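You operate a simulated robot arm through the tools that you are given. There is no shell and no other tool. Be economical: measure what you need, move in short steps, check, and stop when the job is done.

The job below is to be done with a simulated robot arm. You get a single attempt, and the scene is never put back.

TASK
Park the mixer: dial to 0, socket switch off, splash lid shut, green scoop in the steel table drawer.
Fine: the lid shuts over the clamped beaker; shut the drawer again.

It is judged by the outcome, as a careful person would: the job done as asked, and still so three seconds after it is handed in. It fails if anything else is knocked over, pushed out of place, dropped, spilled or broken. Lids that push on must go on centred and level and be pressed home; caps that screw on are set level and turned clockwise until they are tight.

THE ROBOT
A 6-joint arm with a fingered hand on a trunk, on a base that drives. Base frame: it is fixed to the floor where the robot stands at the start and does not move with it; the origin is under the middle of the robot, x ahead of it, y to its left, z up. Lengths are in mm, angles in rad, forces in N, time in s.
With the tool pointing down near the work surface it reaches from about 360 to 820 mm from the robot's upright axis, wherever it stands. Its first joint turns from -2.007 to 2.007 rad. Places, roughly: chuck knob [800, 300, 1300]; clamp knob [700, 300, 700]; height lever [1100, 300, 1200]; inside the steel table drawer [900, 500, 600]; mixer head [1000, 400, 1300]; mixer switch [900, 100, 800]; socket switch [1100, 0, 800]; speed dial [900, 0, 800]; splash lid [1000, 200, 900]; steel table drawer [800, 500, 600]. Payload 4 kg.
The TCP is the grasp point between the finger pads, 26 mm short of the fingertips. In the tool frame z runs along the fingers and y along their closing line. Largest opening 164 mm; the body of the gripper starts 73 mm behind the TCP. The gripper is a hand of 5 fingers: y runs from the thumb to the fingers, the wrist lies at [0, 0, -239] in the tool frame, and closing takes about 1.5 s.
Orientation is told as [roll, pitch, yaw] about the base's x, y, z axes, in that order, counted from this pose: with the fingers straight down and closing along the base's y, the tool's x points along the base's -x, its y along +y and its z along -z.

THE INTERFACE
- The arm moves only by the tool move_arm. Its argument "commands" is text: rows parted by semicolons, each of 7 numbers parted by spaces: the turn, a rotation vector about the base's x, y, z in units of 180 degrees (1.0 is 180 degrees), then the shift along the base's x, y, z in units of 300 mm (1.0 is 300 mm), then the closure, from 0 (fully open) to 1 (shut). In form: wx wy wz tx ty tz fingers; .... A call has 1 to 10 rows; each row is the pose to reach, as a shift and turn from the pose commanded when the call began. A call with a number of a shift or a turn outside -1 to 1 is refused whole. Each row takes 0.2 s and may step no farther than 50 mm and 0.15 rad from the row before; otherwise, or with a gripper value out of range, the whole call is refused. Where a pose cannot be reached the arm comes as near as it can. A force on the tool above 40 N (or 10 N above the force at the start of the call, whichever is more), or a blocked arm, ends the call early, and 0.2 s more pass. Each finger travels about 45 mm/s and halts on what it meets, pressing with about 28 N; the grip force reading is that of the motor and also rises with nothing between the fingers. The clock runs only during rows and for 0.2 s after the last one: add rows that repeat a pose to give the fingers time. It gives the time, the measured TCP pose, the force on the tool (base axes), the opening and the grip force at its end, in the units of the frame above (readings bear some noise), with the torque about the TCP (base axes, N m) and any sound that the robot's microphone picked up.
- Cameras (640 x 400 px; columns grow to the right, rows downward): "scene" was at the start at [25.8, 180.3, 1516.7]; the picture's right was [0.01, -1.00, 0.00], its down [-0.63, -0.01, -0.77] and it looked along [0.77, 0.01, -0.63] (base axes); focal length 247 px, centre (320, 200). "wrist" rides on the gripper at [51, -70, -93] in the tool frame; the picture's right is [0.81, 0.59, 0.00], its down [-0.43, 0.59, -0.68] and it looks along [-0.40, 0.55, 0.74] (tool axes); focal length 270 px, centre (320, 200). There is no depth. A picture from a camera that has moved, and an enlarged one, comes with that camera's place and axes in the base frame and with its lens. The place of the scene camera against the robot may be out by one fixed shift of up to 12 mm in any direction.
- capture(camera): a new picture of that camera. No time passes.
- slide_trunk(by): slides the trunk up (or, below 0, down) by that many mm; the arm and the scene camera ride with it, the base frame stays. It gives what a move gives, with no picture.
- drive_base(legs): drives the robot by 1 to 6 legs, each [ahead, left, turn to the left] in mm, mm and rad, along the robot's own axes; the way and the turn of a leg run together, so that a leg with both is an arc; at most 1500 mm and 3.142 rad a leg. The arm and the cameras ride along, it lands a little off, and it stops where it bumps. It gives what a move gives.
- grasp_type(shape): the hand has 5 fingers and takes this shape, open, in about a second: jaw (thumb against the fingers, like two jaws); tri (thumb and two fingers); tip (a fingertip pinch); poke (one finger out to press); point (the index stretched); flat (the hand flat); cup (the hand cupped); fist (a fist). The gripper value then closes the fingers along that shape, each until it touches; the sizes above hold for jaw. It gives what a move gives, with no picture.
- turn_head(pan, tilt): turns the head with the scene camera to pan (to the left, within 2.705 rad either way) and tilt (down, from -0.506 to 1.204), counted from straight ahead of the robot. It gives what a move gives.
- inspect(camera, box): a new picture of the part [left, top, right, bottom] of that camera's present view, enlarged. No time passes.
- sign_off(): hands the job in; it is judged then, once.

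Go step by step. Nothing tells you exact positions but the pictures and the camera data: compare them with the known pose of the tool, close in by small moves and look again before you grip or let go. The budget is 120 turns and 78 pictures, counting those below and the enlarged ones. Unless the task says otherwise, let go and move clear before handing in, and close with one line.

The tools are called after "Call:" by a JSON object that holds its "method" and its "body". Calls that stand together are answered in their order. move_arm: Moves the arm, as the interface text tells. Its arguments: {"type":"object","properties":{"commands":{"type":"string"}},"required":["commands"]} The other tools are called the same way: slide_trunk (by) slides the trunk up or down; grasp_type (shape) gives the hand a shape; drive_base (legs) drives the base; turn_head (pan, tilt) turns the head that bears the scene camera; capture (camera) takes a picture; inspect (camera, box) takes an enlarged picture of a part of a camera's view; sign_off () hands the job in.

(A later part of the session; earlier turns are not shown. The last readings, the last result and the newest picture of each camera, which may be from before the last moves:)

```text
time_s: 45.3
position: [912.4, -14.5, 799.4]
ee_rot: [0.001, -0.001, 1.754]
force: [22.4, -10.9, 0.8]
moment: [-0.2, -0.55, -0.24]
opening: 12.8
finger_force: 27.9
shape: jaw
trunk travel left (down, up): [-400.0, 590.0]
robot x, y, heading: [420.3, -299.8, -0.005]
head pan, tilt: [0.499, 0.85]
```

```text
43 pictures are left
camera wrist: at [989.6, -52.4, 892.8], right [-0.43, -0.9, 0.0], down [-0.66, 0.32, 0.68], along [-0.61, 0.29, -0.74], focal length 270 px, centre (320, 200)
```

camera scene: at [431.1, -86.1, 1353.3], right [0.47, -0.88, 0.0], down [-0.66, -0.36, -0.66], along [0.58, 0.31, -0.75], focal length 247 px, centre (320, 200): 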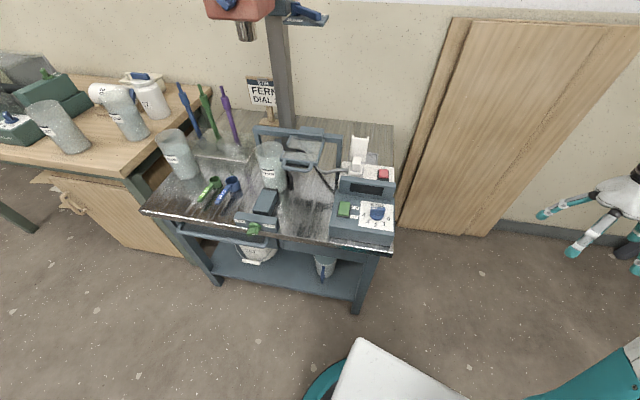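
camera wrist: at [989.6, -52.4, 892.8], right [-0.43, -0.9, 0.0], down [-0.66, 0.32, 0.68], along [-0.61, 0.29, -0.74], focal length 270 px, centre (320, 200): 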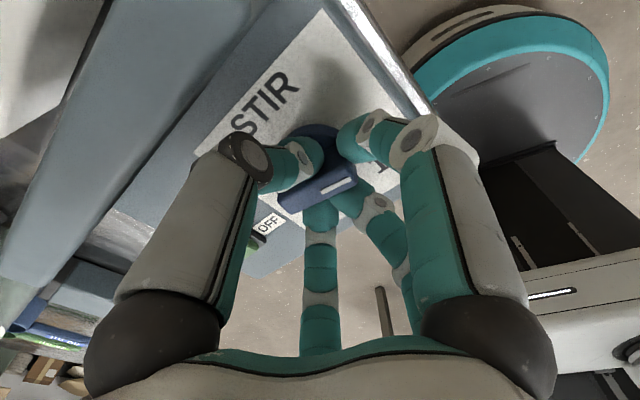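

The bar seems to lag the hand slightly, which suggests a stop is near. I'll open and rise to check the pointer.

Call:
{"method": "move_arm", "body": {"commands": "0 0 0 0 0 0 0.7; 0 0 0 0 0 0 0.7; 0 0 0 0 0 0 0.7; 0 0 0 0 0 0.1 0.7; 0 0 0 0 0 0.22 0.7"}}

Call:
{"method": "inspect", "body": {"camera": "wrist", "box": [220, 20, 440, 180]}}

Call:
{"method": "inspect", "body": {"camera": "scene", "box": [330, 160, 420, 250]}}

```text
time_s: 46.5
position: [911.9, -16.8, 863.3]
ee_rot: [0.002, 0.0, 1.753]
force: [-0.8, 0.4, 0.3]
moment: [-0.01, 0.0, 0.04]
opening: 48.9
finger_force: 0.2
shape: jaw
trunk travel left (down, up): [-400.0, 590.0]
robot x, y, heading: [422.7, -298.8, -0.004]
head pan, tilt: [0.499, 0.85]
```

```text
2.50 times, centred on (330, 100) of wrist
camera zoom: at [989.1, -52.3, 957.8], right [-0.43, -0.9, 0.0], down [-0.66, 0.32, 0.68], along [-0.61, 0.29, -0.74], focal length 676 px, centre (295, 450)
```

zoom: 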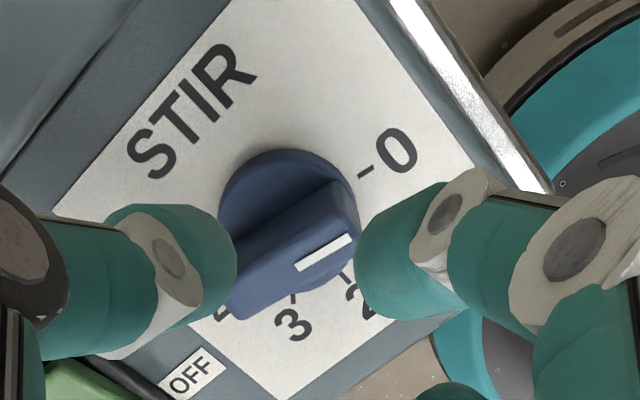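

```text
4.44 times, centred on (375, 205) of scene
camera zoom: at [431.1, -85.8, 1353.3], right [0.48, -0.88, 0.0], down [-0.66, -0.36, -0.66], along [0.58, 0.31, -0.75], focal length 1098 px, centre (76, 178)
```

zoom: 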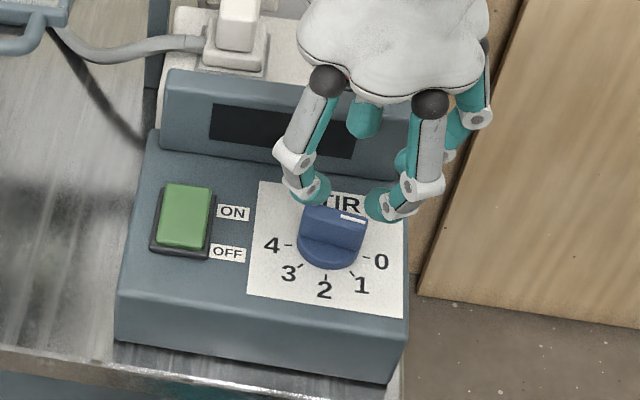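

The pointer is close to 0 but looks about 6–7° short, which agrees with the 173° turned so far. I'll regrip and turn the remainder.

Call:
{"method": "move_arm", "body": {"commands": "0 0 0 0 0.005 -0.12 0.7; 0 0 0 0 0.005 -0.21 0.7; 0 0 0 0 0.005 -0.21 0.9; 0 0 0 0 0.005 -0.21 1; 0 0 0 0 0.005 -0.21 1; 0 0 0 0 0.005 -0.21 1; 0 0 0.02 0 0.005 -0.21 1; 0 0 0.039 0 0.005 -0.21 1; 0 0 0.039 0 0.005 -0.21 1"}}

Call:
{"method": "move_arm", "body": {"commands": "0 0 0 0 0 0 0.7; 0 0 0 0 0 0 0.7; 0 0 0 0 0 0 0.7; 0 0 0 0 0 0.1 0.7; 0 0 0 0 0 0.22 0.7"}}

Call:
{"method": "inspect", "body": {"camera": "wrist", "box": [220, 20, 440, 180]}}

```text
time_s: 48.5
position: [911.9, -9.3, 801.5]
ee_rot: [0.004, 0.002, 1.876]
force: [-5.4, 12.0, -15.9]
moment: [0.27, 0.18, -0.01]
opening: 23.2
finger_force: 27.9
shape: jaw
trunk travel left (down, up): [-400.0, 590.0]
robot x, y, heading: [420.2, -301.3, 0.002]
head pan, tilt: [0.499, 0.85]
```

```text
time_s: 49.7
position: [910.5, -13.3, 866.9]
ee_rot: [0.001, 0.0, 1.873]
force: [0.0, -0.6, -0.3]
moment: [0.0, -0.01, 0.01]
opening: 49.0
finger_force: 0.1
shape: jaw
trunk travel left (down, up): [-400.0, 590.0]
robot x, y, heading: [421.6, -304.7, -0.007]
head pan, tilt: [0.499, 0.85]
```

```text
2.50 times, centred on (330, 100) of wrist
camera zoom: at [991.4, -39.7, 961.6], right [-0.32, -0.95, 0.0], down [-0.7, 0.24, 0.68], along [-0.64, 0.22, -0.73], focal length 676 px, centre (295, 450)
```

zoom: 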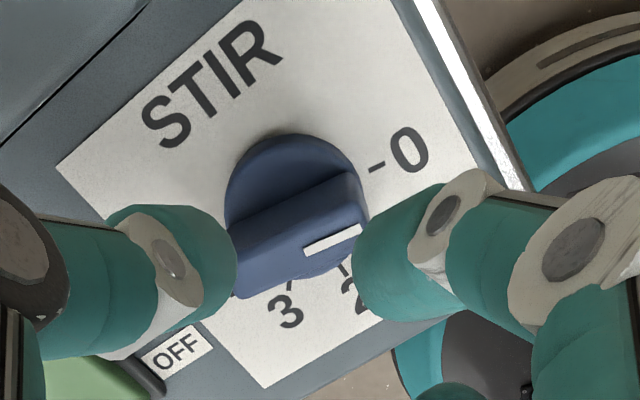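

Call:
{"method": "inspect", "body": {"camera": "wrist", "box": [290, 60, 390, 140]}}

Call:
{"method": "inspect", "body": {"camera": "scene", "box": [350, 185, 410, 235]}}

```text
5.00 times, centred on (340, 100) of wrist
camera zoom: at [991.4, -39.7, 961.6], right [-0.32, -0.95, 0.0], down [-0.7, 0.24, 0.68], along [-0.64, 0.22, -0.73], focal length 1351 px, centre (220, 700)
```

zoom: 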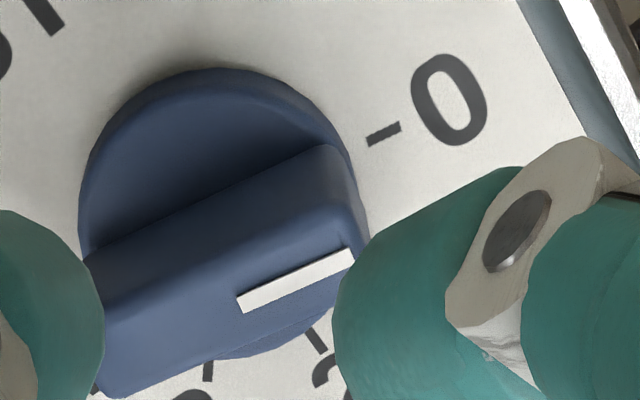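

```text
8.00 times, centred on (380, 210) of scene
camera zoom: at [431.0, -85.9, 1353.3], right [0.48, -0.88, 0.0], down [-0.66, -0.36, -0.66], along [0.58, 0.31, -0.75], focal length 1977 px, centre (-160, 120)
```

zoom: 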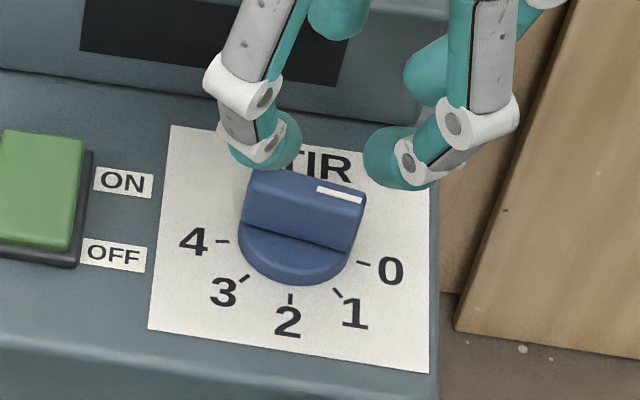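

The pointer is now parallel to the 0 tick, so the dial is done. Next I'll lift away, set the poke shape and look at where the poking finger sits. The red rocker triangulates to about (1091,26,763), with OFF at its front end.

Call:
{"method": "move_arm", "body": {"commands": "0 0 0 0 0 0.1 0.7; 0 0 -0.0475 0 -0.03 0.2 0.7; 0 0 -0.095 0.05 -0.06 0.25 0.7; 0 0 -0.1425 0.1 -0.06 0.25 0.7; 0 0 -0.19 0.15 -0.06 0.25 0.7; 0 0 -0.2375 0.2 -0.06 0.25 0.7; 0 0 -0.285 0.25 -0.06 0.25 0.7; 0 0 -0.3325 0.3 -0.06 0.25 0.7; 0 0 -0.375 0.35 -0.06 0.25 0.7"}}

Call:
{"method": "grasp_type", "body": {"shape": "poke"}}

Call:
{"method": "capture", "body": {"camera": "wrist"}}

Call:
{"method": "capture", "body": {"camera": "scene"}}

```text
time_s: 51.7
position: [1005.3, -37.0, 919.7]
ee_rot: [-0.001, -0.015, 0.694]
force: [-0.3, -0.3, -0.7]
moment: [-0.02, -0.05, -0.02]
opening: 48.8
finger_force: 0.1
shape: jaw
out of reach, approached as far as the arm can: row 5, 6, 7, 8, 9
trunk travel left (down, up): [-400.0, 590.0]
robot x, y, heading: [418.9, -303.7, -0.001]
head pan, tilt: [0.499, 0.85]
```

```text
time_s: 52.6
position: [1004.8, -37.4, 920.2]
ee_rot: [-0.001, -0.014, 0.697]
force: [-1.0, -0.5, -0.4]
moment: [0.02, 0.02, -0.01]
opening: 0.0
finger_force: 0.1
shape: poke
trunk travel left (down, up): [-400.0, 590.0]
robot x, y, heading: [420.7, -299.4, -0.004]
head pan, tilt: [0.499, 0.85]
```

```text
37 pictures are left
camera wrist: at [1008.6, -123.1, 1013.0], right [-1.0, -0.07, -0.01], down [-0.06, 0.73, 0.68], along [-0.04, 0.68, -0.73], focal length 270 px, centre (320, 200)
```

wrist: 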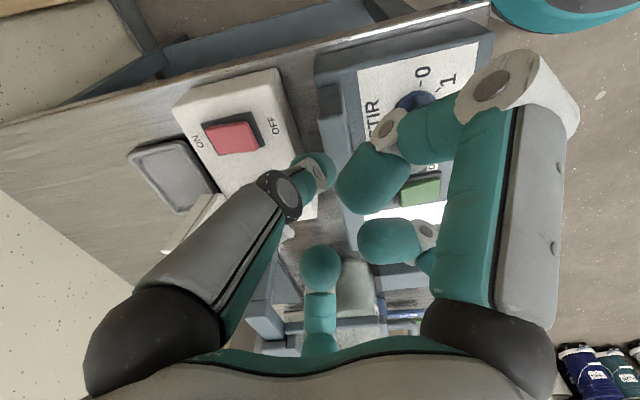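

```text
36 pictures are left
camera scene: at [431.0, -85.9, 1353.3], right [0.48, -0.88, 0.0], down [-0.66, -0.36, -0.66], along [0.58, 0.31, -0.75], focal length 247 px, centre (320, 200)
```

scene: 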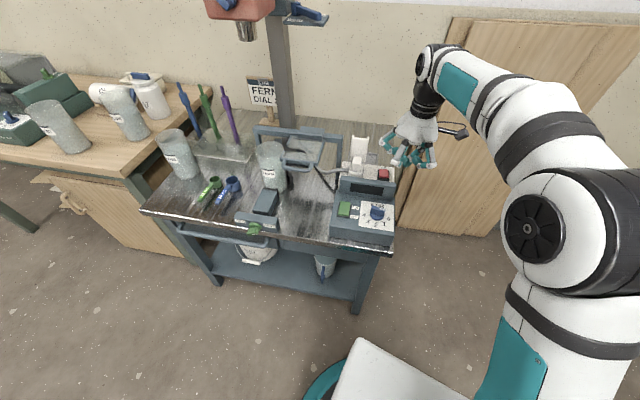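

Call:
{"method": "inspect", "body": {"camera": "scene", "box": [330, 100, 450, 200]}}

```text
4.00 times, centred on (390, 150) of scene
camera zoom: at [431.0, -85.9, 1353.3], right [0.48, -0.88, 0.0], down [-0.66, -0.36, -0.66], along [0.58, 0.31, -0.75], focal length 989 px, centre (40, 400)
```

zoom: 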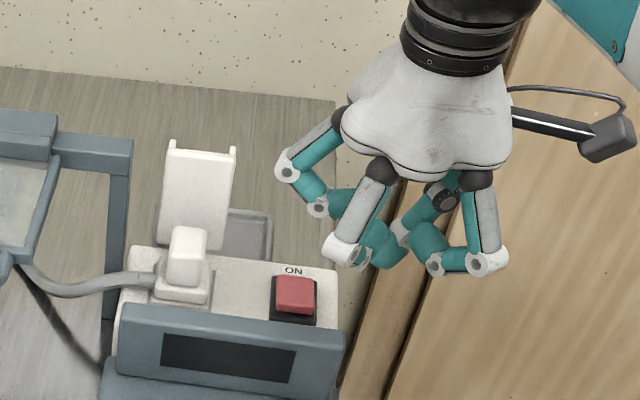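

The poke tip lies on the tool axis about 26 mm past the TCP, with the curled fingers about 30 mm higher. I'll hover above the rocker's OFF end with a yaw that keeps the knuckles away from the display and the plug.

Call:
{"method": "move_arm", "body": {"commands": "0 0 -0.03 0.06 0.05 -0.04 0; 0 0.004 -0.06 0.12 0.1 -0.09 0; 0 0.004 -0.0945 0.18 0.15 -0.15 0; 0 0.004 -0.0945 0.22 0.18 -0.21 0; 0 0.004 -0.0945 0.252 0.2 -0.267 0; 0 0.004 -0.0945 0.252 0.2 -0.267 0"}}

Call:
{"method": "capture", "body": {"camera": "wrist"}}

Call:
{"method": "inspect", "body": {"camera": "scene", "box": [330, 100, 450, 200]}}

```text
time_s: 54.0
position: [1076.3, 21.0, 833.8]
ee_rot: [0.01, 0.002, 0.4]
force: [-0.4, -0.1, 0.8]
moment: [0.0, 0.02, 0.0]
opening: 0.2
finger_force: 0.0
shape: poke
out of reach, approached as far as the arm can: row 1, 2, 3, 4, 5, 6
trunk travel left (down, up): [-400.0, 590.0]
robot x, y, heading: [419.5, -299.3, -0.003]
head pan, tilt: [0.499, 0.85]
```

```text
34 pictures are left
camera wrist: at [1055.2, -63.5, 927.8], right [-0.97, 0.23, 0.01], down [0.17, 0.71, 0.68], along [0.15, 0.66, -0.73], focal length 270 px, centre (320, 200)
```

wrist: 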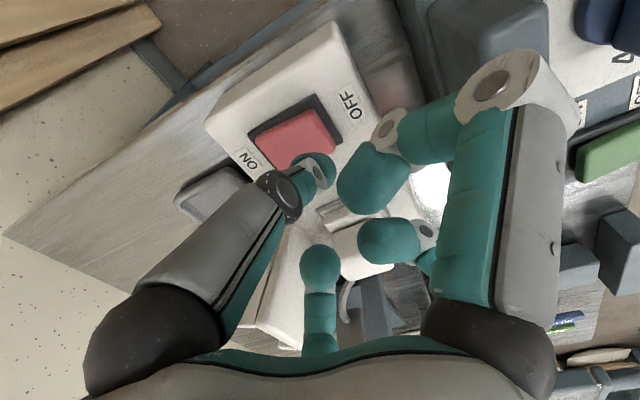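

```text
4.00 times, centred on (390, 150) of scene
camera zoom: at [431.2, -85.8, 1353.3], right [0.48, -0.88, 0.0], down [-0.66, -0.36, -0.66], along [0.58, 0.31, -0.75], focal length 989 px, centre (40, 400)
```

zoom: 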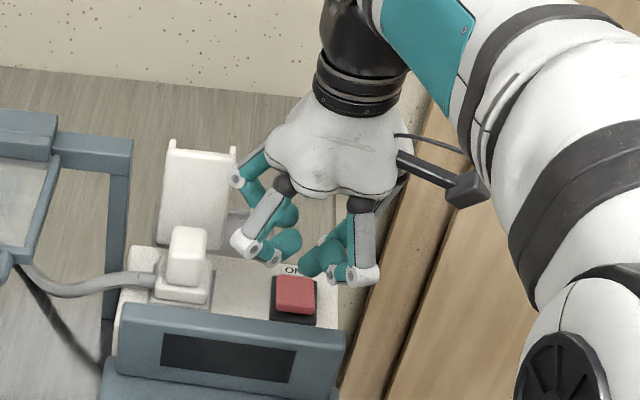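

Call:
{"method": "move_arm", "body": {"commands": "0 0 0 0.003 0.003 -0.06 0; 0 0 0 0.003 0.003 -0.11 0; 0 0 0 0.003 0.003 -0.11 0"}}

Call:
{"method": "capture", "body": {"camera": "wrist"}}

Call:
{"method": "inspect", "body": {"camera": "scene", "box": [330, 100, 450, 200]}}

```text
time_s: 54.8
position: [1075.3, 21.5, 802.2]
ee_rot: [0.008, 0.011, 0.399]
force: [0.0, -0.7, -0.2]
moment: [0.02, -0.03, -0.01]
opening: 0.0
finger_force: 0.0
shape: poke
trunk travel left (down, up): [-400.0, 590.0]
robot x, y, heading: [420.9, -302.0, -0.006]
head pan, tilt: [0.499, 0.85]
```

```text
32 pictures are left
camera wrist: at [1056.5, -63.3, 894.5], right [-0.97, 0.23, 0.01], down [0.18, 0.71, 0.68], along [0.14, 0.66, -0.74], focal length 270 px, centre (320, 200)
```

wrist: 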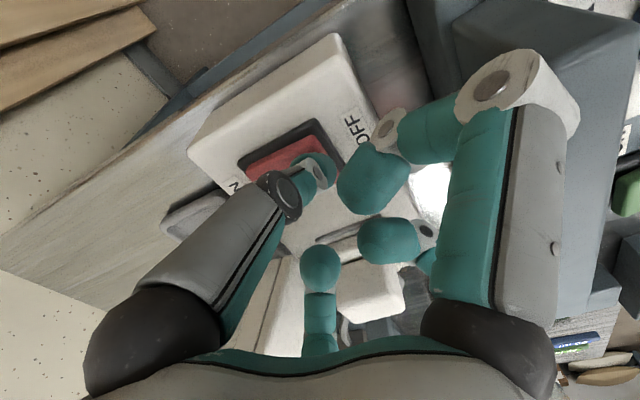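

```text
4.00 times, centred on (390, 150) of scene
camera zoom: at [431.1, -85.9, 1353.3], right [0.48, -0.88, 0.0], down [-0.66, -0.36, -0.66], along [0.58, 0.31, -0.75], focal length 989 px, centre (40, 400)
```

zoom: 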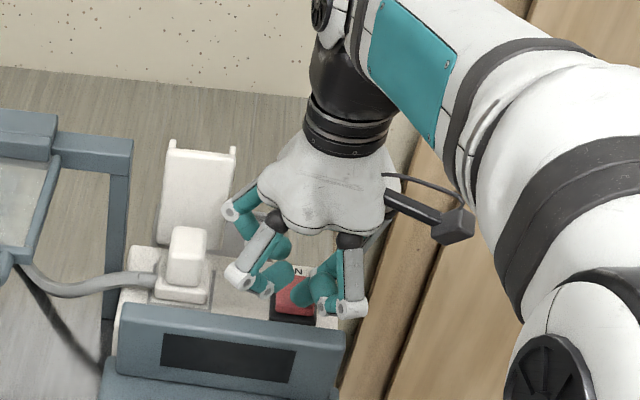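

Call:
{"method": "move_arm", "body": {"commands": "0 0 0 0 0 -0.02 0; 0 0 0 0 0 -0.035 0; 0 0 0 0 0 -0.05 0; 0 0 0 0 0 -0.06 0; 0 0 0 0 0 -0.07 0; 0 0 0 0 0 -0.08 0"}}

```text
time_s: 55.7
position: [1077.5, 20.3, 793.5]
ee_rot: [0.005, -0.005, 0.398]
force: [-4.9, -2.8, 18.5]
moment: [0.0, 0.06, 0.02]
opening: 0.2
finger_force: 0.1
shape: poke
trunk travel left (down, up): [-400.0, 590.0]
robot x, y, heading: [418.1, -303.0, -0.005]
head pan, tilt: [0.499, 0.85]
stopped in row 4: the force on the tool passed its limit at 43 N (the readings are from after the stop); the commanded pose is now the measured one
```

Contact was at tip z≈767 with over 40 N straight along the finger. I'll rise and look at the rocker.

Call:
{"method": "move_arm", "body": {"commands": "0 0 0 0 0 0.06 0; 0 0 0 0 0 0.18 0; 0 0 0 0 0 0.3 0"}}

Call:
{"method": "inspect", "body": {"camera": "wrist", "box": [200, 60, 400, 220]}}

Call:
{"method": "inspect", "body": {"camera": "scene", "box": [360, 150, 420, 200]}}

```text
time_s: 56.5
position: [1060.6, 11.6, 861.4]
ee_rot: [0.008, -0.011, 0.397]
force: [0.6, -0.1, 0.4]
moment: [0.01, 0.03, 0.05]
opening: 0.0
finger_force: 0.2
shape: poke
out of reach, approached as far as the arm can: row 2, 3
trunk travel left (down, up): [-400.0, 590.0]
robot x, y, heading: [424.2, -299.1, -0.006]
head pan, tilt: [0.499, 0.85]
```

```text
2.50 times, centred on (300, 140) of wrist
camera zoom: at [1039.9, -73.0, 954.4], right [-0.97, 0.23, 0.0], down [0.16, 0.71, 0.69], along [0.16, 0.67, -0.73], focal length 676 px, centre (370, 350)
```

zoom: 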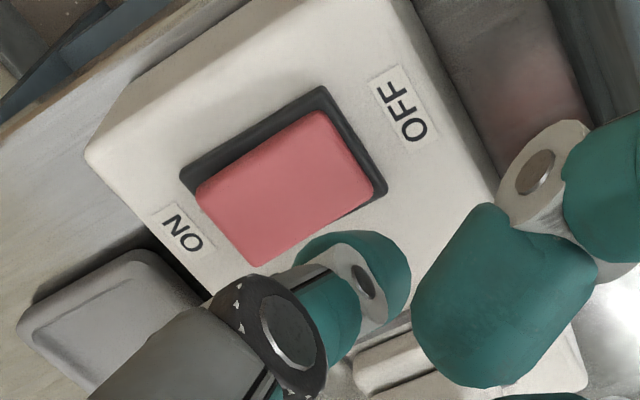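

```text
8.00 times, centred on (390, 175) of scene
camera zoom: at [431.3, -86.1, 1353.2], right [0.47, -0.88, 0.0], down [-0.66, -0.36, -0.66], along [0.58, 0.31, -0.75], focal length 1977 px, centre (-240, 400)
```

zoom: 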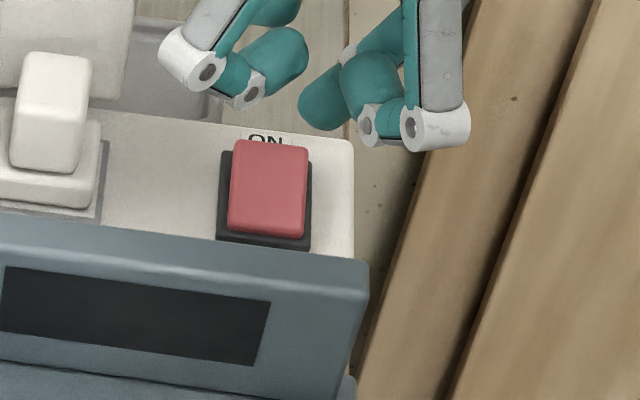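

The rocker has tipped to OFF: its ON end is now raised over the ON label. Next is the lid. I'll raise the trunk, draw the hand back clear, and drive to a better spot.

Call:
{"method": "slide_trunk", "body": {"by": 130}}

Call:
{"method": "move_arm", "body": {"commands": "0 0 0 -0.07 -0.14 0 0; 0 0 0 -0.14 -0.28 0 0; 0 0 0 -0.21 -0.42 0 0; 0 0 0 -0.28 -0.56 0 0; 0 0 0 -0.35 -0.7 0 0; 0 0 0 -0.42 -0.84 0 0; 0 0 0 -0.49 -0.98 0 0"}}

Call:
{"method": "drive_base", "body": {"legs": [[-90, 0, 0], [0, 380, 0]]}}

Call:
{"method": "turn_head", "body": {"pan": 0.1, "tilt": 0.8}}

Call:
{"method": "capture", "body": {"camera": "scene"}}

```text
time_s: 58.1
position: [1061.3, 11.7, 991.4]
ee_rot: [0.008, -0.011, 0.397]
force: [-0.6, -0.4, 0.8]
moment: [0.02, 0.0, -0.01]
opening: 0.1
finger_force: 0.1
shape: poke
trunk travel left (down, up): [-530.0, 460.0]
robot x, y, heading: [422.1, -304.6, -0.005]
head pan, tilt: [0.499, 0.85]
```

```text
time_s: 59.7
position: [913.5, -283.1, 990.6]
ee_rot: [0.007, -0.008, 0.399]
force: [0.3, -0.2, -0.2]
moment: [0.01, 0.0, -0.03]
opening: 0.0
finger_force: 0.1
shape: poke
trunk travel left (down, up): [-530.0, 460.0]
robot x, y, heading: [422.6, -304.3, -0.01]
head pan, tilt: [0.499, 0.85]
```

```text
time_s: 62.8
position: [824.4, 105.6, 991.0]
ee_rot: [0.007, -0.01, 0.396]
force: [-0.6, -0.3, 0.4]
moment: [0.0, -0.02, 0.02]
opening: 0.0
finger_force: 0.1
shape: poke
trunk travel left (down, up): [-530.0, 460.0]
robot x, y, heading: [330.4, 84.4, -0.006]
head pan, tilt: [0.499, 0.85]
```

```text
time_s: 63.7
position: [825.0, 105.6, 991.1]
ee_rot: [0.006, -0.011, 0.399]
force: [0.9, 0.3, 1.3]
moment: [-0.01, -0.03, 0.01]
opening: 0.0
finger_force: 0.1
shape: poke
trunk travel left (down, up): [-530.0, 460.0]
robot x, y, heading: [335.1, 84.7, -0.001]
head pan, tilt: [0.099, 0.799]
```

```text
28 pictures are left
camera scene: at [353.3, 271.5, 1487.4], right [0.1, -1.0, 0.0], down [-0.71, -0.07, -0.7], along [0.69, 0.07, -0.72], focal length 247 px, centre (320, 200)
```

scene: 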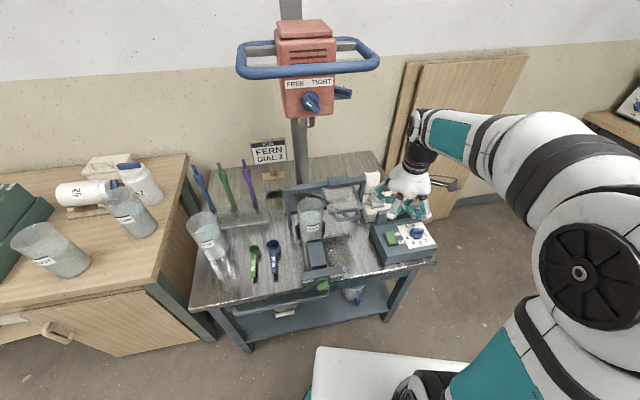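

The lid slides on the beam, so I'll push its right edge to the left. I'll use the closed hand as a pusher, tilted so that the wrist stays away from the mixer head.

Call:
{"method": "grasp_type", "body": {"shape": "jaw"}}

Call:
{"method": "move_arm", "body": {"commands": "0 0 -0.029 0.08 0 0 0.3; 0.038 0.012 -0.029 0.16 0 -0.02 0.7; 0.076 0.024 -0.029 0.24 0 -0.05 1; 0.114 0.036 -0.029 0.32 0 -0.08 1; 0.152 0.048 -0.029 0.4 0.01 -0.1 1; 0.152 0.048 -0.029 0.4 0.01 -0.1 1; 0.152 0.048 -0.029 0.4 0.01 -0.1 1; 0.152 0.048 -0.029 0.4 0.01 -0.1 1"}}

Call:
{"method": "capture", "body": {"camera": "wrist"}}

Call:
{"method": "inspect", "body": {"camera": "scene", "box": [270, 90, 450, 260]}}

```text
time_s: 64.6
position: [824.7, 104.1, 989.4]
ee_rot: [0.01, -0.01, 0.397]
force: [-0.3, 0.8, 0.0]
moment: [-0.02, 0.0, -0.03]
opening: 164.1
finger_force: 0.1
shape: jaw
trunk travel left (down, up): [-530.0, 460.0]
robot x, y, heading: [330.1, 83.4, -0.001]
head pan, tilt: [0.099, 0.799]
```

```text
time_s: 66.4
position: [943.4, 109.2, 959.5]
ee_rot: [0.509, -0.032, 0.296]
force: [0.1, 0.0, -0.2]
moment: [0.0, -0.02, -0.02]
opening: 6.7
finger_force: 0.1
shape: jaw
trunk travel left (down, up): [-530.0, 460.0]
robot x, y, heading: [336.7, 83.8, -0.008]
head pan, tilt: [0.099, 0.799]
```

```text
27 pictures are left
camera wrist: at [924.1, -8.2, 1006.2], right [-0.93, 0.25, 0.26], down [0.33, 0.3, 0.89], along [0.15, 0.92, -0.36], focal length 270 px, centre (320, 200)
```

wrist: 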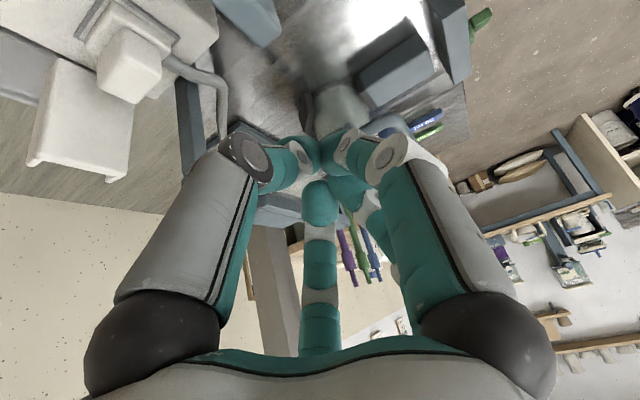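

```text
2.35 times, centred on (360, 175) of scene
camera zoom: at [353.5, 271.3, 1487.4], right [0.1, -1.0, 0.0], down [-0.71, -0.07, -0.7], along [0.69, 0.07, -0.72], focal length 582 px, centre (226, 259)
```

zoom: 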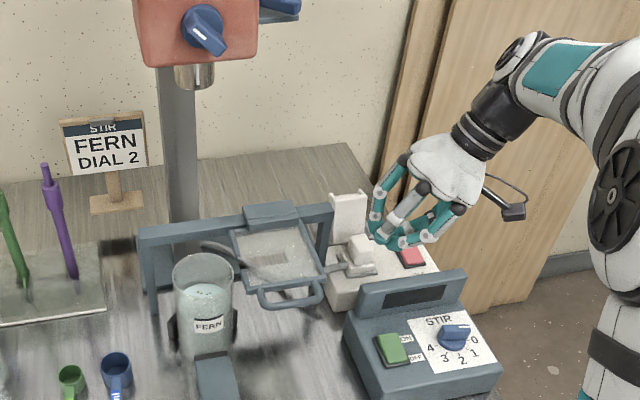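

The hand is to the right of the lid and clear. I'll lower to lid height and begin the push.

Call:
{"method": "move_arm", "body": {"commands": "0 0 0 0 0 -0.1 1; 0 0 0 0 0 -0.2 1; 0 0 0 -0.02 0.064 -0.2 1; 0 0 0 -0.03 0.095 -0.2 1"}}

Call:
{"method": "inspect", "body": {"camera": "scene", "box": [290, 150, 430, 260]}}

```text
time_s: 67.4
position: [934.6, 136.8, 899.2]
ee_rot: [0.508, -0.033, 0.295]
force: [0.6, 0.2, 0.7]
moment: [0.0, 0.01, 0.0]
opening: 0.0
finger_force: 28.2
shape: jaw
trunk travel left (down, up): [-530.0, 460.0]
robot x, y, heading: [336.0, 81.5, -0.003]
head pan, tilt: [0.099, 0.799]
```

```text
3.64 times, centred on (360, 205) of scene
camera zoom: at [353.2, 271.5, 1487.3], right [0.1, -1.0, 0.0], down [-0.71, -0.07, -0.7], along [0.69, 0.07, -0.72], focal length 899 px, centre (174, 182)
```

zoom: 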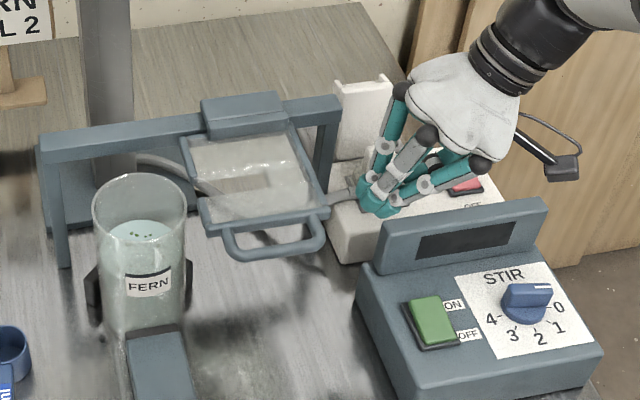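

Call:
{"method": "move_arm", "body": {"commands": "0 0 0 -0.015 0.048 0 1; 0 0 0 -0.03 0.095 0 1; 0 0 0 -0.045 0.143 0 1; 0 0 0 -0.06 0.19 0 1; 0 0 0 -0.075 0.238 0 1; 0 0 0 -0.09 0.286 0 1"}}

Call:
{"method": "inspect", "body": {"camera": "scene", "box": [290, 150, 430, 260]}}

```text
time_s: 68.8
position: [909.1, 223.9, 899.3]
ee_rot: [0.507, -0.029, 0.294]
force: [-0.1, -0.4, -0.2]
moment: [0.03, 0.0, 0.01]
opening: 0.0
finger_force: 28.0
shape: jaw
trunk travel left (down, up): [-530.0, 460.0]
robot x, y, heading: [332.2, 81.5, -0.001]
head pan, tilt: [0.099, 0.799]
```

```text
3.64 times, centred on (360, 205) of scene
camera zoom: at [353.4, 271.5, 1487.4], right [0.1, -1.0, 0.0], down [-0.71, -0.07, -0.7], along [0.69, 0.07, -0.72], focal length 899 px, centre (174, 182)
```

zoom: 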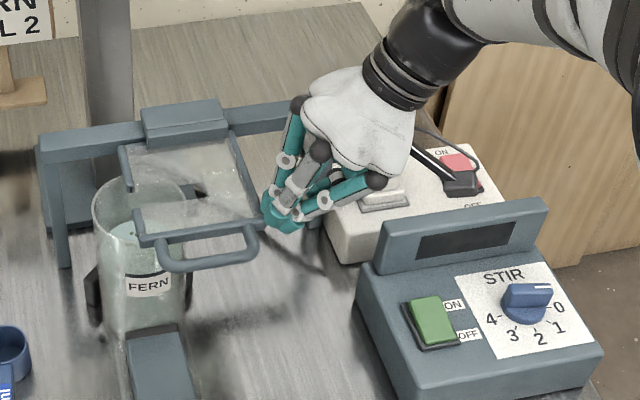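

The lid slides smoothly, so I'll keep pushing until it meets its stop.

Call:
{"method": "move_arm", "body": {"commands": "0 0 0 -0.015 0.048 0 1; 0 0 0 -0.03 0.095 0 1; 0 0 0 -0.045 0.143 0 1; 0 0 0 -0.055 0.175 0 1; 0 0 0 -0.065 0.207 0 1; 0 0 0 -0.075 0.238 0 1; 0 0 0 -0.085 0.27 0 1; 0 0 0 -0.095 0.302 0 1"}}

Call:
{"method": "inspect", "body": {"camera": "scene", "box": [250, 140, 410, 270]}}

```text
time_s: 70.1
position: [890.8, 277.3, 902.9]
ee_rot: [0.501, -0.037, 0.285]
force: [2.7, -18.5, 2.3]
moment: [-0.36, -0.05, 0.06]
opening: 0.0
finger_force: 28.2
shape: jaw
trunk travel left (down, up): [-530.0, 460.0]
robot x, y, heading: [333.2, 83.3, -0.006]
head pan, tilt: [0.099, 0.799]
stopped in row 6: the force on the tool passed its limit at 45 N (the readings are from after the stop); the commanded pose is now the measured one
```

```text
3.08 times, centred on (330, 205) of scene
camera zoom: at [354.4, 268.1, 1487.6], right [0.09, -1.0, 0.0], down [-0.71, -0.06, -0.7], along [0.69, 0.06, -0.72], focal length 760 px, centre (289, 185)
```

zoom: 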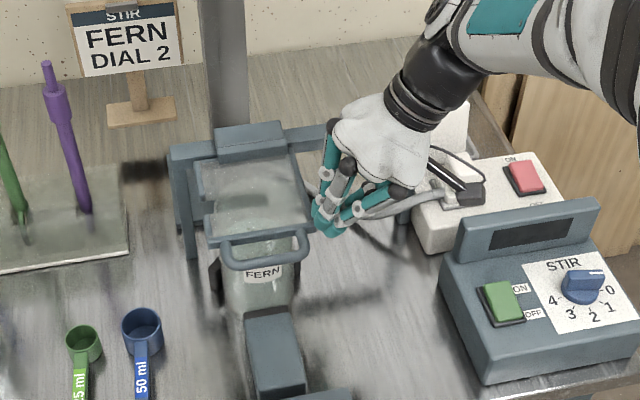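

The lid has slid onto its stop over the beaker. I'll back the hand off to the right and towards me, and then level it.

Call:
{"method": "move_arm", "body": {"commands": "0 0 0 0.03 -0.1 0 1; 0 0 0 0.03 -0.2 0.0 1; 0 0 0 -0.1 -0.25 0.05 1; 0 0 0 -0.25 -0.25 0.1 1; 0 0 0 -0.4 -0.25 0.15 1; 0 0 0 -0.55 -0.25 0.2 1; 0 0 0 -0.7 -0.25 0.2 1"}}

Call:
{"method": "move_arm", "body": {"commands": "-0.038 -0.012 0 0 0 0.05 1; -0.076 -0.024 0 -0.05 -0.05 0.1 1; -0.114 -0.036 0 -0.1 -0.1 0.1 1; -0.152 -0.048 0 -0.15 -0.1 0.1 1; -0.152 -0.048 0 -0.15 -0.1 0.1 0.5;  -0.152 -0.048 0 -0.15 -0.1 0.1 0.2"}}

Call:
{"method": "drive_base", "body": {"legs": [[-235, 0, 0], [0, 180, 0]]}}

Call:
{"method": "turn_head", "body": {"pan": 0.15, "tilt": 0.75}}

Call:
{"method": "capture", "body": {"camera": "scene"}}

```text
time_s: 71.7
position: [682.0, 202.9, 961.2]
ee_rot: [0.501, -0.034, 0.291]
force: [1.0, -0.2, -0.5]
moment: [0.01, 0.0, 0.02]
opening: 0.0
finger_force: 27.8
shape: jaw
trunk travel left (down, up): [-530.0, 460.0]
robot x, y, heading: [334.9, 80.6, -0.007]
head pan, tilt: [0.099, 0.799]
```

```text
time_s: 73.1
position: [692.5, 194.8, 971.4]
ee_rot: [-0.001, -0.039, 0.309]
force: [-0.9, -1.4, 0.3]
moment: [-0.02, -0.02, -0.01]
opening: 27.4
finger_force: 0.0
shape: jaw
out of reach, approached as far as the arm can: row 2, 3, 4, 5, 6
trunk travel left (down, up): [-530.0, 460.0]
robot x, y, heading: [333.4, 83.4, -0.005]
head pan, tilt: [0.099, 0.799]
```

```text
time_s: 76.0
position: [455.9, 378.5, 971.0]
ee_rot: [0.0, -0.038, 0.312]
force: [0.2, 0.2, 0.0]
moment: [-0.03, 0.01, 0.03]
opening: 131.0
finger_force: 0.0
shape: jaw
trunk travel left (down, up): [-530.0, 460.0]
robot x, y, heading: [95.2, 262.9, -0.004]
head pan, tilt: [0.099, 0.799]
```

```text
time_s: 76.6
position: [457.4, 377.2, 972.1]
ee_rot: [0.0, -0.037, 0.313]
force: [-0.2, -0.4, 0.2]
moment: [0.02, 0.01, 0.01]
opening: 130.8
finger_force: 0.2
shape: jaw
trunk travel left (down, up): [-530.0, 460.0]
robot x, y, heading: [100.6, 264.0, -0.004]
head pan, tilt: [0.15, 0.75]
```

```text
22 pictures are left
camera scene: at [120.2, 456.9, 1491.3], right [0.15, -0.99, 0.0], down [-0.67, -0.1, -0.73], along [0.72, 0.11, -0.68], focal length 247 px, centre (320, 200)
```

scene: 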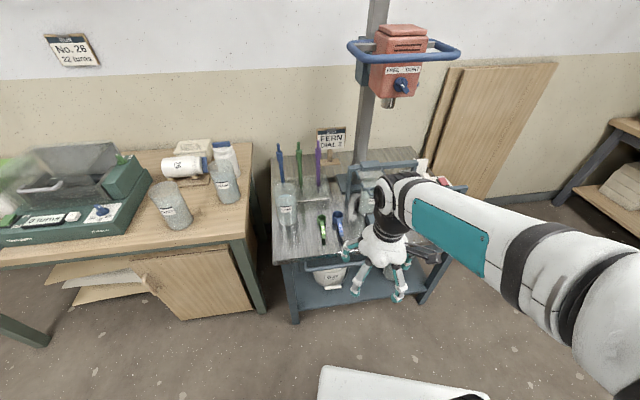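

Now for the drawer: its bar handle runs roughly from (618,578) to (695,284) at z≈655–680, just in front of the table lip. I'll turn the hand to close across the bar, tilt it forward, and look with the wrist camera.

Call:
{"method": "move_arm", "body": {"commands": "0 0 -0.0475 0.03 0.01 -0.02 0.2; 0 0 -0.095 0.06 0.02 -0.05 0.2; 0 0 -0.1425 0.09 0.03 -0.07 0.2; 0 0 -0.19 0.12 0.03 -0.1 0.3; 0 0 -0.2375 0.15 0.04 -0.12 0.4; 0 0 -0.285 0.18 0.05 -0.15 0.5; 0 0 -0.3325 0.2 0.05 -0.17 0.6; 0 0 -0.38 0.22 0.06 -0.2 0.6; 0 0 -0.4275 0.25 0.06 -0.22 0.6; 0 0 -0.475 0.277 0.06 -0.233 0.6"}}

Call:
{"method": "move_arm", "body": {"commands": "0.0115 -0.036 0 0.03 0.01 -0.1 0.6; 0.023 -0.073 0 0.06 0.02 -0.2 0.6; 0.0345 -0.109 -0.01 0.09 0.03 -0.3 0.6; 0.046 -0.146 -0.02 0.11 0.04 -0.4 0.6; 0.0573 -0.182 -0.027 0.117 0.04 -0.4 0.6; 0.0573 -0.182 -0.027 0.117 0.04 -0.4 0.6"}}

Call:
{"method": "capture", "body": {"camera": "wrist"}}

Call:
{"method": "inspect", "body": {"camera": "scene", "box": [250, 180, 430, 330]}}

```text
time_s: 78.8
position: [539.6, 397.2, 900.6]
ee_rot: [0.0, -0.039, -1.185]
force: [0.7, 0.6, 0.8]
moment: [0.01, -0.01, 0.02]
opening: 66.1
finger_force: 0.1
shape: jaw
trunk travel left (down, up): [-530.0, 460.0]
robot x, y, heading: [98.2, 263.8, 0.001]
head pan, tilt: [0.15, 0.75]
```

```text
time_s: 80.2
position: [572.1, 392.7, 789.5]
ee_rot: [0.467, -0.108, -1.291]
force: [0.1, -0.1, 0.7]
moment: [0.01, -0.01, 0.0]
opening: 65.9
finger_force: 0.1
shape: jaw
out of reach, approached as far as the arm can: row 4, 5
trunk travel left (down, up): [-530.0, 460.0]
robot x, y, heading: [93.6, 266.5, -0.003]
head pan, tilt: [0.15, 0.75]
```

```text
21 pictures are left
camera wrist: at [456.0, 418.3, 835.6], right [0.27, 0.95, 0.18], down [0.31, -0.26, 0.91], along [0.91, -0.2, -0.37], focal length 270 px, centre (320, 200)
```

wrist: 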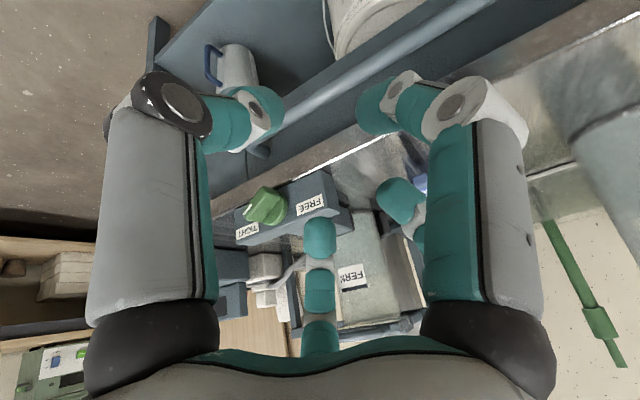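

```text
2.67 times, centred on (340, 255) of scene
camera zoom: at [120.1, 456.8, 1491.4], right [0.15, -0.99, 0.0], down [-0.67, -0.1, -0.73], along [0.72, 0.11, -0.68], focal length 659 px, centre (267, 53)
```

zoom: 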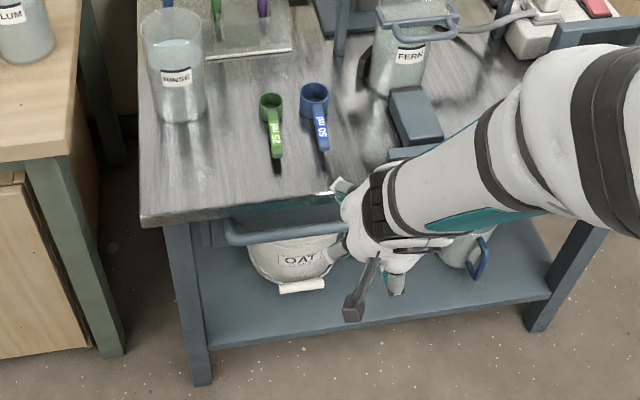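

The inner reach limit is close here, so I'll back the base up 150 mm and lower the trunk. That gives the forward-tilted grip and the pull some room.

Call:
{"method": "drive_base", "body": {"legs": [[-150, 0, 0]]}}

Call:
{"method": "slide_trunk", "body": {"by": -110}}

```text
time_s: 81.6
position: [422.1, 395.8, 789.8]
ee_rot: [0.469, -0.109, -1.285]
force: [-0.8, 0.6, 0.5]
moment: [-0.02, 0.01, -0.01]
opening: 66.1
finger_force: 0.0
shape: jaw
trunk travel left (down, up): [-530.0, 460.0]
robot x, y, heading: [-51.4, 264.5, 0.001]
head pan, tilt: [0.15, 0.75]
```

```text
time_s: 83.0
position: [423.2, 395.2, 680.0]
ee_rot: [0.466, -0.108, -1.286]
force: [1.3, -0.5, 0.1]
moment: [0.0, -0.04, 0.0]
opening: 65.8
finger_force: 0.1
shape: jaw
trunk travel left (down, up): [-420.0, 570.0]
robot x, y, heading: [-53.4, 264.1, 0.003]
head pan, tilt: [0.15, 0.75]
```

Call:
{"method": "move_arm", "body": {"commands": "0.014 -0.024 0.006 0.13 0.01 0.03 0.78; 0.028 -0.047 0.0125 0.26 0.02 0.04 0.78; 0.041 -0.07 0.019 0.39 0.03 0.04 0.78; 0.0548 -0.0934 0.025 0.5 0.03 0.037 0.78; 0.0548 -0.0934 0.025 0.59 0.033 0.037 0.78; 0.0548 -0.0934 0.025 0.62 0.033 0.037 0.78; 0.0548 -0.0934 0.025 0.62 0.033 0.037 0.78"}}

Call:
{"method": "capture", "body": {"camera": "wrist"}}

```text
time_s: 84.6
position: [574.5, 453.2, 675.0]
ee_rot: [0.725, -0.09, -1.275]
force: [-0.5, -1.4, -0.3]
moment: [-0.01, -0.04, 0.03]
opening: 36.1
finger_force: 0.0
shape: jaw
out of reach, approached as far as the arm can: row 3, 4, 5, 6, 7
trunk travel left (down, up): [-420.0, 570.0]
robot x, y, heading: [-49.3, 263.9, -0.001]
head pan, tilt: [0.15, 0.75]
```

```text
19 pictures are left
camera wrist: at [448.2, 469.8, 693.8], right [0.18, 0.93, 0.32], down [0.1, -0.34, 0.94], along [0.98, -0.13, -0.15], focal length 270 px, centre (320, 200)
```

wrist: 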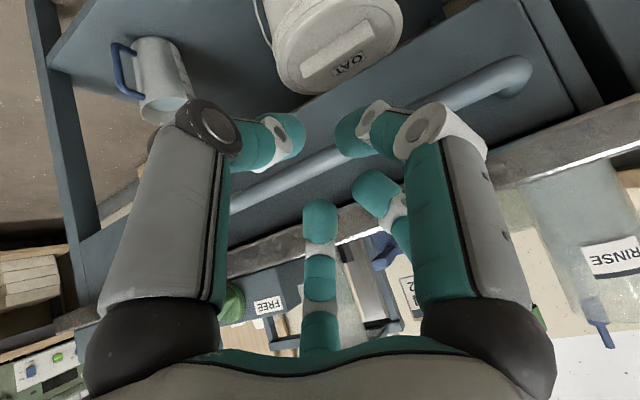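

The wrist twist limit depends on the arm azimuth. Moving the base to the right makes the azimuth larger, which frees this pose, so I'll do that.

Call:
{"method": "drive_base", "body": {"legs": [[-40, 0, 0], [0, -230, 0]]}}

Call:
{"method": "move_arm", "body": {"commands": "0 0 0 0.03 0.13 0.01 0.78; 0 0 0 0.06 0.26 0.03 0.78; 0 0 0 0.1 0.39 0.05 0.78; 0 0 0 0.14 0.52 0.055 0.78; 0 0 0 0.2 0.65 0.055 0.78; 0 0 0 0.23 0.73 0.055 0.78; 0 0 0 0.23 0.73 0.055 0.78"}}

Call:
{"method": "capture", "body": {"camera": "wrist"}}

```text
time_s: 86.8
position: [532.8, 222.2, 674.4]
ee_rot: [0.727, -0.091, -1.277]
force: [-0.5, 0.4, 0.0]
moment: [-0.02, 0.04, 0.02]
opening: 36.1
finger_force: 0.0
shape: jaw
trunk travel left (down, up): [-420.0, 570.0]
robot x, y, heading: [-95.2, 35.0, -0.001]
head pan, tilt: [0.15, 0.75]
```

```text
time_s: 88.4
position: [600.5, 440.5, 691.6]
ee_rot: [0.725, -0.09, -1.275]
force: [-0.5, -0.9, 0.0]
moment: [0.01, 0.0, 0.01]
opening: 36.0
finger_force: 0.1
shape: jaw
trunk travel left (down, up): [-420.0, 570.0]
robot x, y, heading: [-95.4, 32.1, -0.001]
head pan, tilt: [0.15, 0.75]
```

```text
18 pictures are left
camera wrist: at [476.4, 457.7, 710.2], right [0.17, 0.93, 0.31], down [0.1, -0.33, 0.94], along [0.98, -0.13, -0.15], focal length 270 px, centre (320, 200)
```

wrist: 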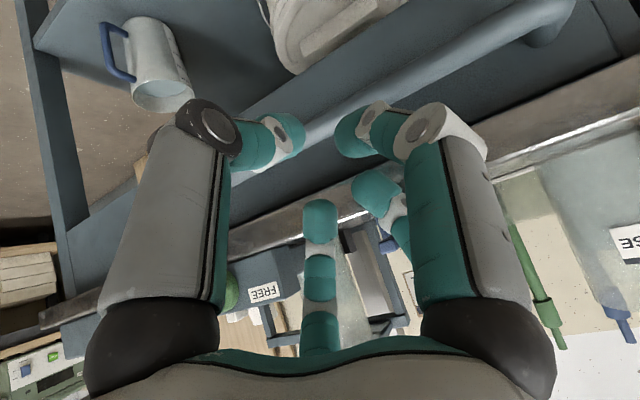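

The bar sits in line with the jaw, about 75 mm ahead along the tool axis at around (650,449,634). I'll advance along the tool axis and close on it.

Call:
{"method": "move_arm", "body": {"commands": "0 0 0 0.044 0.0086 -0.05 0.78; 0 0 0 0.087 0.017 -0.0995 0.78; 0 0 0 0.131 0.026 -0.149 0.78; 0 0 0 0.161 0.032 -0.184 0.78; 0 0 0 0.161 0.032 -0.184 0.78"}}

Call:
{"method": "capture", "body": {"camera": "wrist"}}

```text
time_s: 89.5
position: [644.9, 452.5, 642.6]
ee_rot: [0.732, -0.091, -1.273]
force: [-25.4, -12.1, 19.0]
moment: [0.36, -1.03, -0.14]
opening: 36.1
finger_force: 0.1
shape: jaw
trunk travel left (down, up): [-420.0, 570.0]
robot x, y, heading: [-94.2, 36.4, -0.001]
head pan, tilt: [0.15, 0.75]
stopped in row 5: the force on the tool passed its limit at 43 N (the readings are from after the stop); the commanded pose is now the measured one
```

```text
17 pictures are left
camera wrist: at [520.8, 469.1, 662.3], right [0.17, 0.93, 0.32], down [0.09, -0.34, 0.94], along [0.98, -0.13, -0.14], focal length 270 px, centre (320, 200)
```

wrist: 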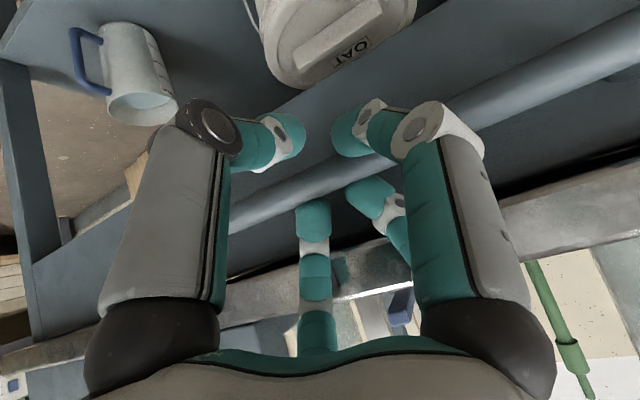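

The bar is already between the thumb and fingers about 9 mm past the TCP, and the fingertips just touched the table lip. I'll ease back and down slightly and close here.

Call:
{"method": "move_arm", "body": {"commands": "0 0 0 -0.025 -0.008 -0.005 0.78; 0 0 0 -0.025 -0.008 -0.015 0.85; 0 0 0 -0.022 -0.007 -0.02 0.9; 0 0 0 -0.02 -0.007 -0.02 1; 0 0 0 -0.02 -0.007 -0.02 1; 0 0 0 -0.02 -0.007 -0.02 1; 0 0 0 -0.02 -0.007 -0.02 1"}}

Call:
{"method": "capture", "body": {"camera": "wrist"}}

```text
time_s: 91.1
position: [642.0, 450.7, 627.2]
ee_rot: [0.719, -0.093, -1.273]
force: [0.3, -0.7, -25.4]
moment: [-0.09, 0.13, 0.06]
opening: 0.0
finger_force: 28.0
shape: jaw
trunk travel left (down, up): [-420.0, 570.0]
robot x, y, heading: [-94.4, 35.1, 0.005]
head pan, tilt: [0.15, 0.75]
```

```text
16 pictures are left
camera wrist: at [517.9, 466.9, 647.1], right [0.18, 0.93, 0.31], down [0.1, -0.33, 0.94], along [0.98, -0.13, -0.15], focal length 270 px, centre (320, 200)
```

wrist: 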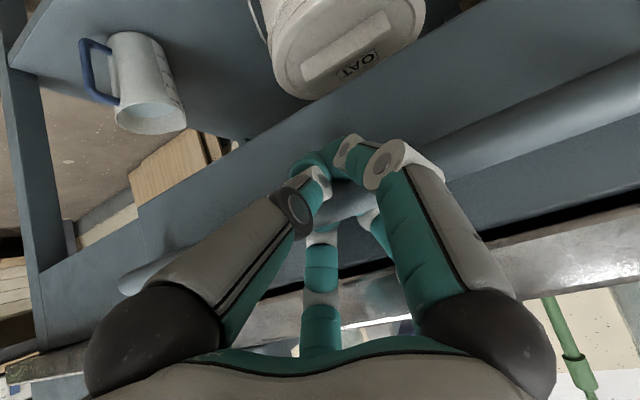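

The fingers have wrapped around the bar and hook it securely. Now I'll pull the drawer straight out along the table's normal.

Call:
{"method": "move_arm", "body": {"commands": "0 0 0 -0.048 -0.015 -0.02 1; 0 0 0 -0.111 -0.035 -0.02 1; 0 0 0 -0.175 -0.055 -0.02 1; 0 0 0 -0.239 -0.075 -0.02 1; 0 0 0 -0.302 -0.095 -0.02 1; 0 0 0 -0.366 -0.115 -0.02 1; 0 0 0 -0.43 -0.135 -0.02 1; 0 0 0 -0.493 -0.155 -0.02 1; 0 0 0 -0.557 -0.175 -0.02 1; 0 0 0 -0.62 -0.195 -0.02 1"}}

Call:
{"method": "capture", "body": {"camera": "scene"}}

```text
time_s: 93.3
position: [457.2, 393.6, 626.2]
ee_rot: [0.726, -0.091, -1.272]
force: [0.7, -1.0, -14.4]
moment: [-0.05, 0.1, 0.03]
opening: 0.2
finger_force: 28.0
shape: jaw
trunk travel left (down, up): [-420.0, 570.0]
robot x, y, heading: [-91.0, 37.3, -0.002]
head pan, tilt: [0.15, 0.75]
```

```text
15 pictures are left
camera scene: at [-69.1, 227.2, 1381.2], right [0.15, -0.99, 0.0], down [-0.68, -0.1, -0.73], along [0.72, 0.11, -0.68], focal length 247 px, centre (320, 200)
```

scene: 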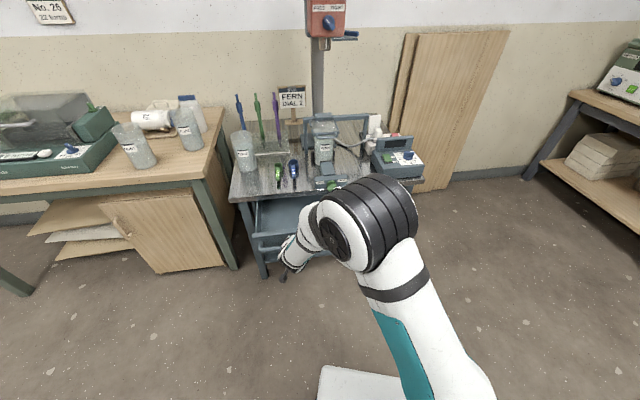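

The drawer has come out about 190 mm with the hand. I'll open the fingers and withdraw along the tool axis.

Call:
{"method": "move_arm", "body": {"commands": "0 0 0 0 0 0.01 0.78; 0 0 0 0 0 0.02 0.7; 0 0 0 0 0 0.02 0.7; 0 0 0 0 0 0.02 0.7; 0 0 0 -0.05 -0.01 0.08 0.7; 0 0 0 -0.12 -0.025 0.17 0.7; 0 0 0 -0.2 -0.04 0.27 0.7; 0 0 0 -0.25 -0.05 0.4 0.6; 0 0 0 -0.25 -0.05 0.55 0.6; 0 0 0 -0.25 -0.05 0.7 0.6"}}

Call:
{"method": "inspect", "body": {"camera": "scene", "box": [210, 130, 390, 290]}}

```text
time_s: 95.5
position: [380.7, 378.4, 840.1]
ee_rot: [0.726, -0.092, -1.273]
force: [-0.3, -0.6, 0.8]
moment: [0.01, -0.01, -0.01]
opening: 65.3
finger_force: 0.1
shape: jaw
trunk travel left (down, up): [-420.0, 570.0]
robot x, y, heading: [-96.1, 34.8, 0.002]
head pan, tilt: [0.15, 0.75]
```

```text
2.50 times, centred on (300, 210) of scene
camera zoom: at [-70.4, 226.4, 1381.3], right [0.15, -0.99, 0.0], down [-0.67, -0.1, -0.73], along [0.72, 0.11, -0.68], focal length 618 px, centre (370, 175)
```

zoom: 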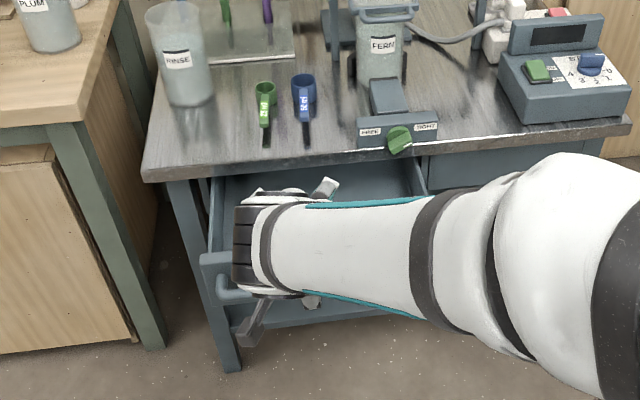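

The drawer is open. I'll level the hand and drive nearer, then look at the green scoop with the wrist camera.

Call:
{"method": "move_arm", "body": {"commands": "-0.009 0.046 0 0 0 0.02 0.6; -0.018 0.091 0 0 0 0.04 0.6; -0.027 0.137 0 0 0 0.06 0.6; -0.036 0.182 0 0 0 0.08 0.6; -0.045 0.228 0 0 0 0.1 0.6; -0.045 0.228 0 0 0 0.1 0.6"}}

Call:
{"method": "drive_base", "body": {"legs": [[225, 0, 0], [0, 165, 0]]}}

Call:
{"method": "move_arm", "body": {"commands": "0 0 0.0475 0.02 0 0 0.6; 0 0 0.095 0.04 0 0 0.6; 0 0 0.1425 0.06 0 0 0.6; 0 0 0.19 0.08 0 0 0.6; 0 0 0.2375 0.1 0 0 0.6; 0 0 0.285 0.12 0 0 0.6; 0 0 0.3325 0.14 0 0 0.6; 0 0 0.38 0.16 0 0 0.6; 0 0 0.4275 0.18 0 0 0.6; 0 0 0.475 0.2 0 0 0.6"}}

```text
time_s: 96.9
position: [381.8, 377.8, 867.4]
ee_rot: [-0.001, 0.001, -1.24]
force: [0.3, 0.2, 0.6]
moment: [0.01, 0.0, 0.02]
opening: 65.2
finger_force: 0.1
shape: jaw
trunk travel left (down, up): [-420.0, 570.0]
robot x, y, heading: [-92.4, 31.6, -0.001]
head pan, tilt: [0.15, 0.75]
```

```text
time_s: 99.6
position: [609.5, 538.7, 867.3]
ee_rot: [0.002, 0.0, -1.241]
force: [0.0, 0.0, -0.5]
moment: [0.0, -0.03, 0.01]
opening: 65.5
finger_force: 0.1
shape: jaw
trunk travel left (down, up): [-420.0, 570.0]
robot x, y, heading: [134.8, 195.1, -0.002]
head pan, tilt: [0.15, 0.75]
```

```text
time_s: 101.8
position: [670.2, 539.1, 867.9]
ee_rot: [0.002, 0.002, 0.255]
force: [-0.3, -0.9, 0.4]
moment: [-0.04, 0.0, 0.04]
opening: 65.5
finger_force: 0.1
shape: jaw
trunk travel left (down, up): [-420.0, 570.0]
robot x, y, heading: [134.7, 199.8, -0.004]
head pan, tilt: [0.15, 0.75]
```

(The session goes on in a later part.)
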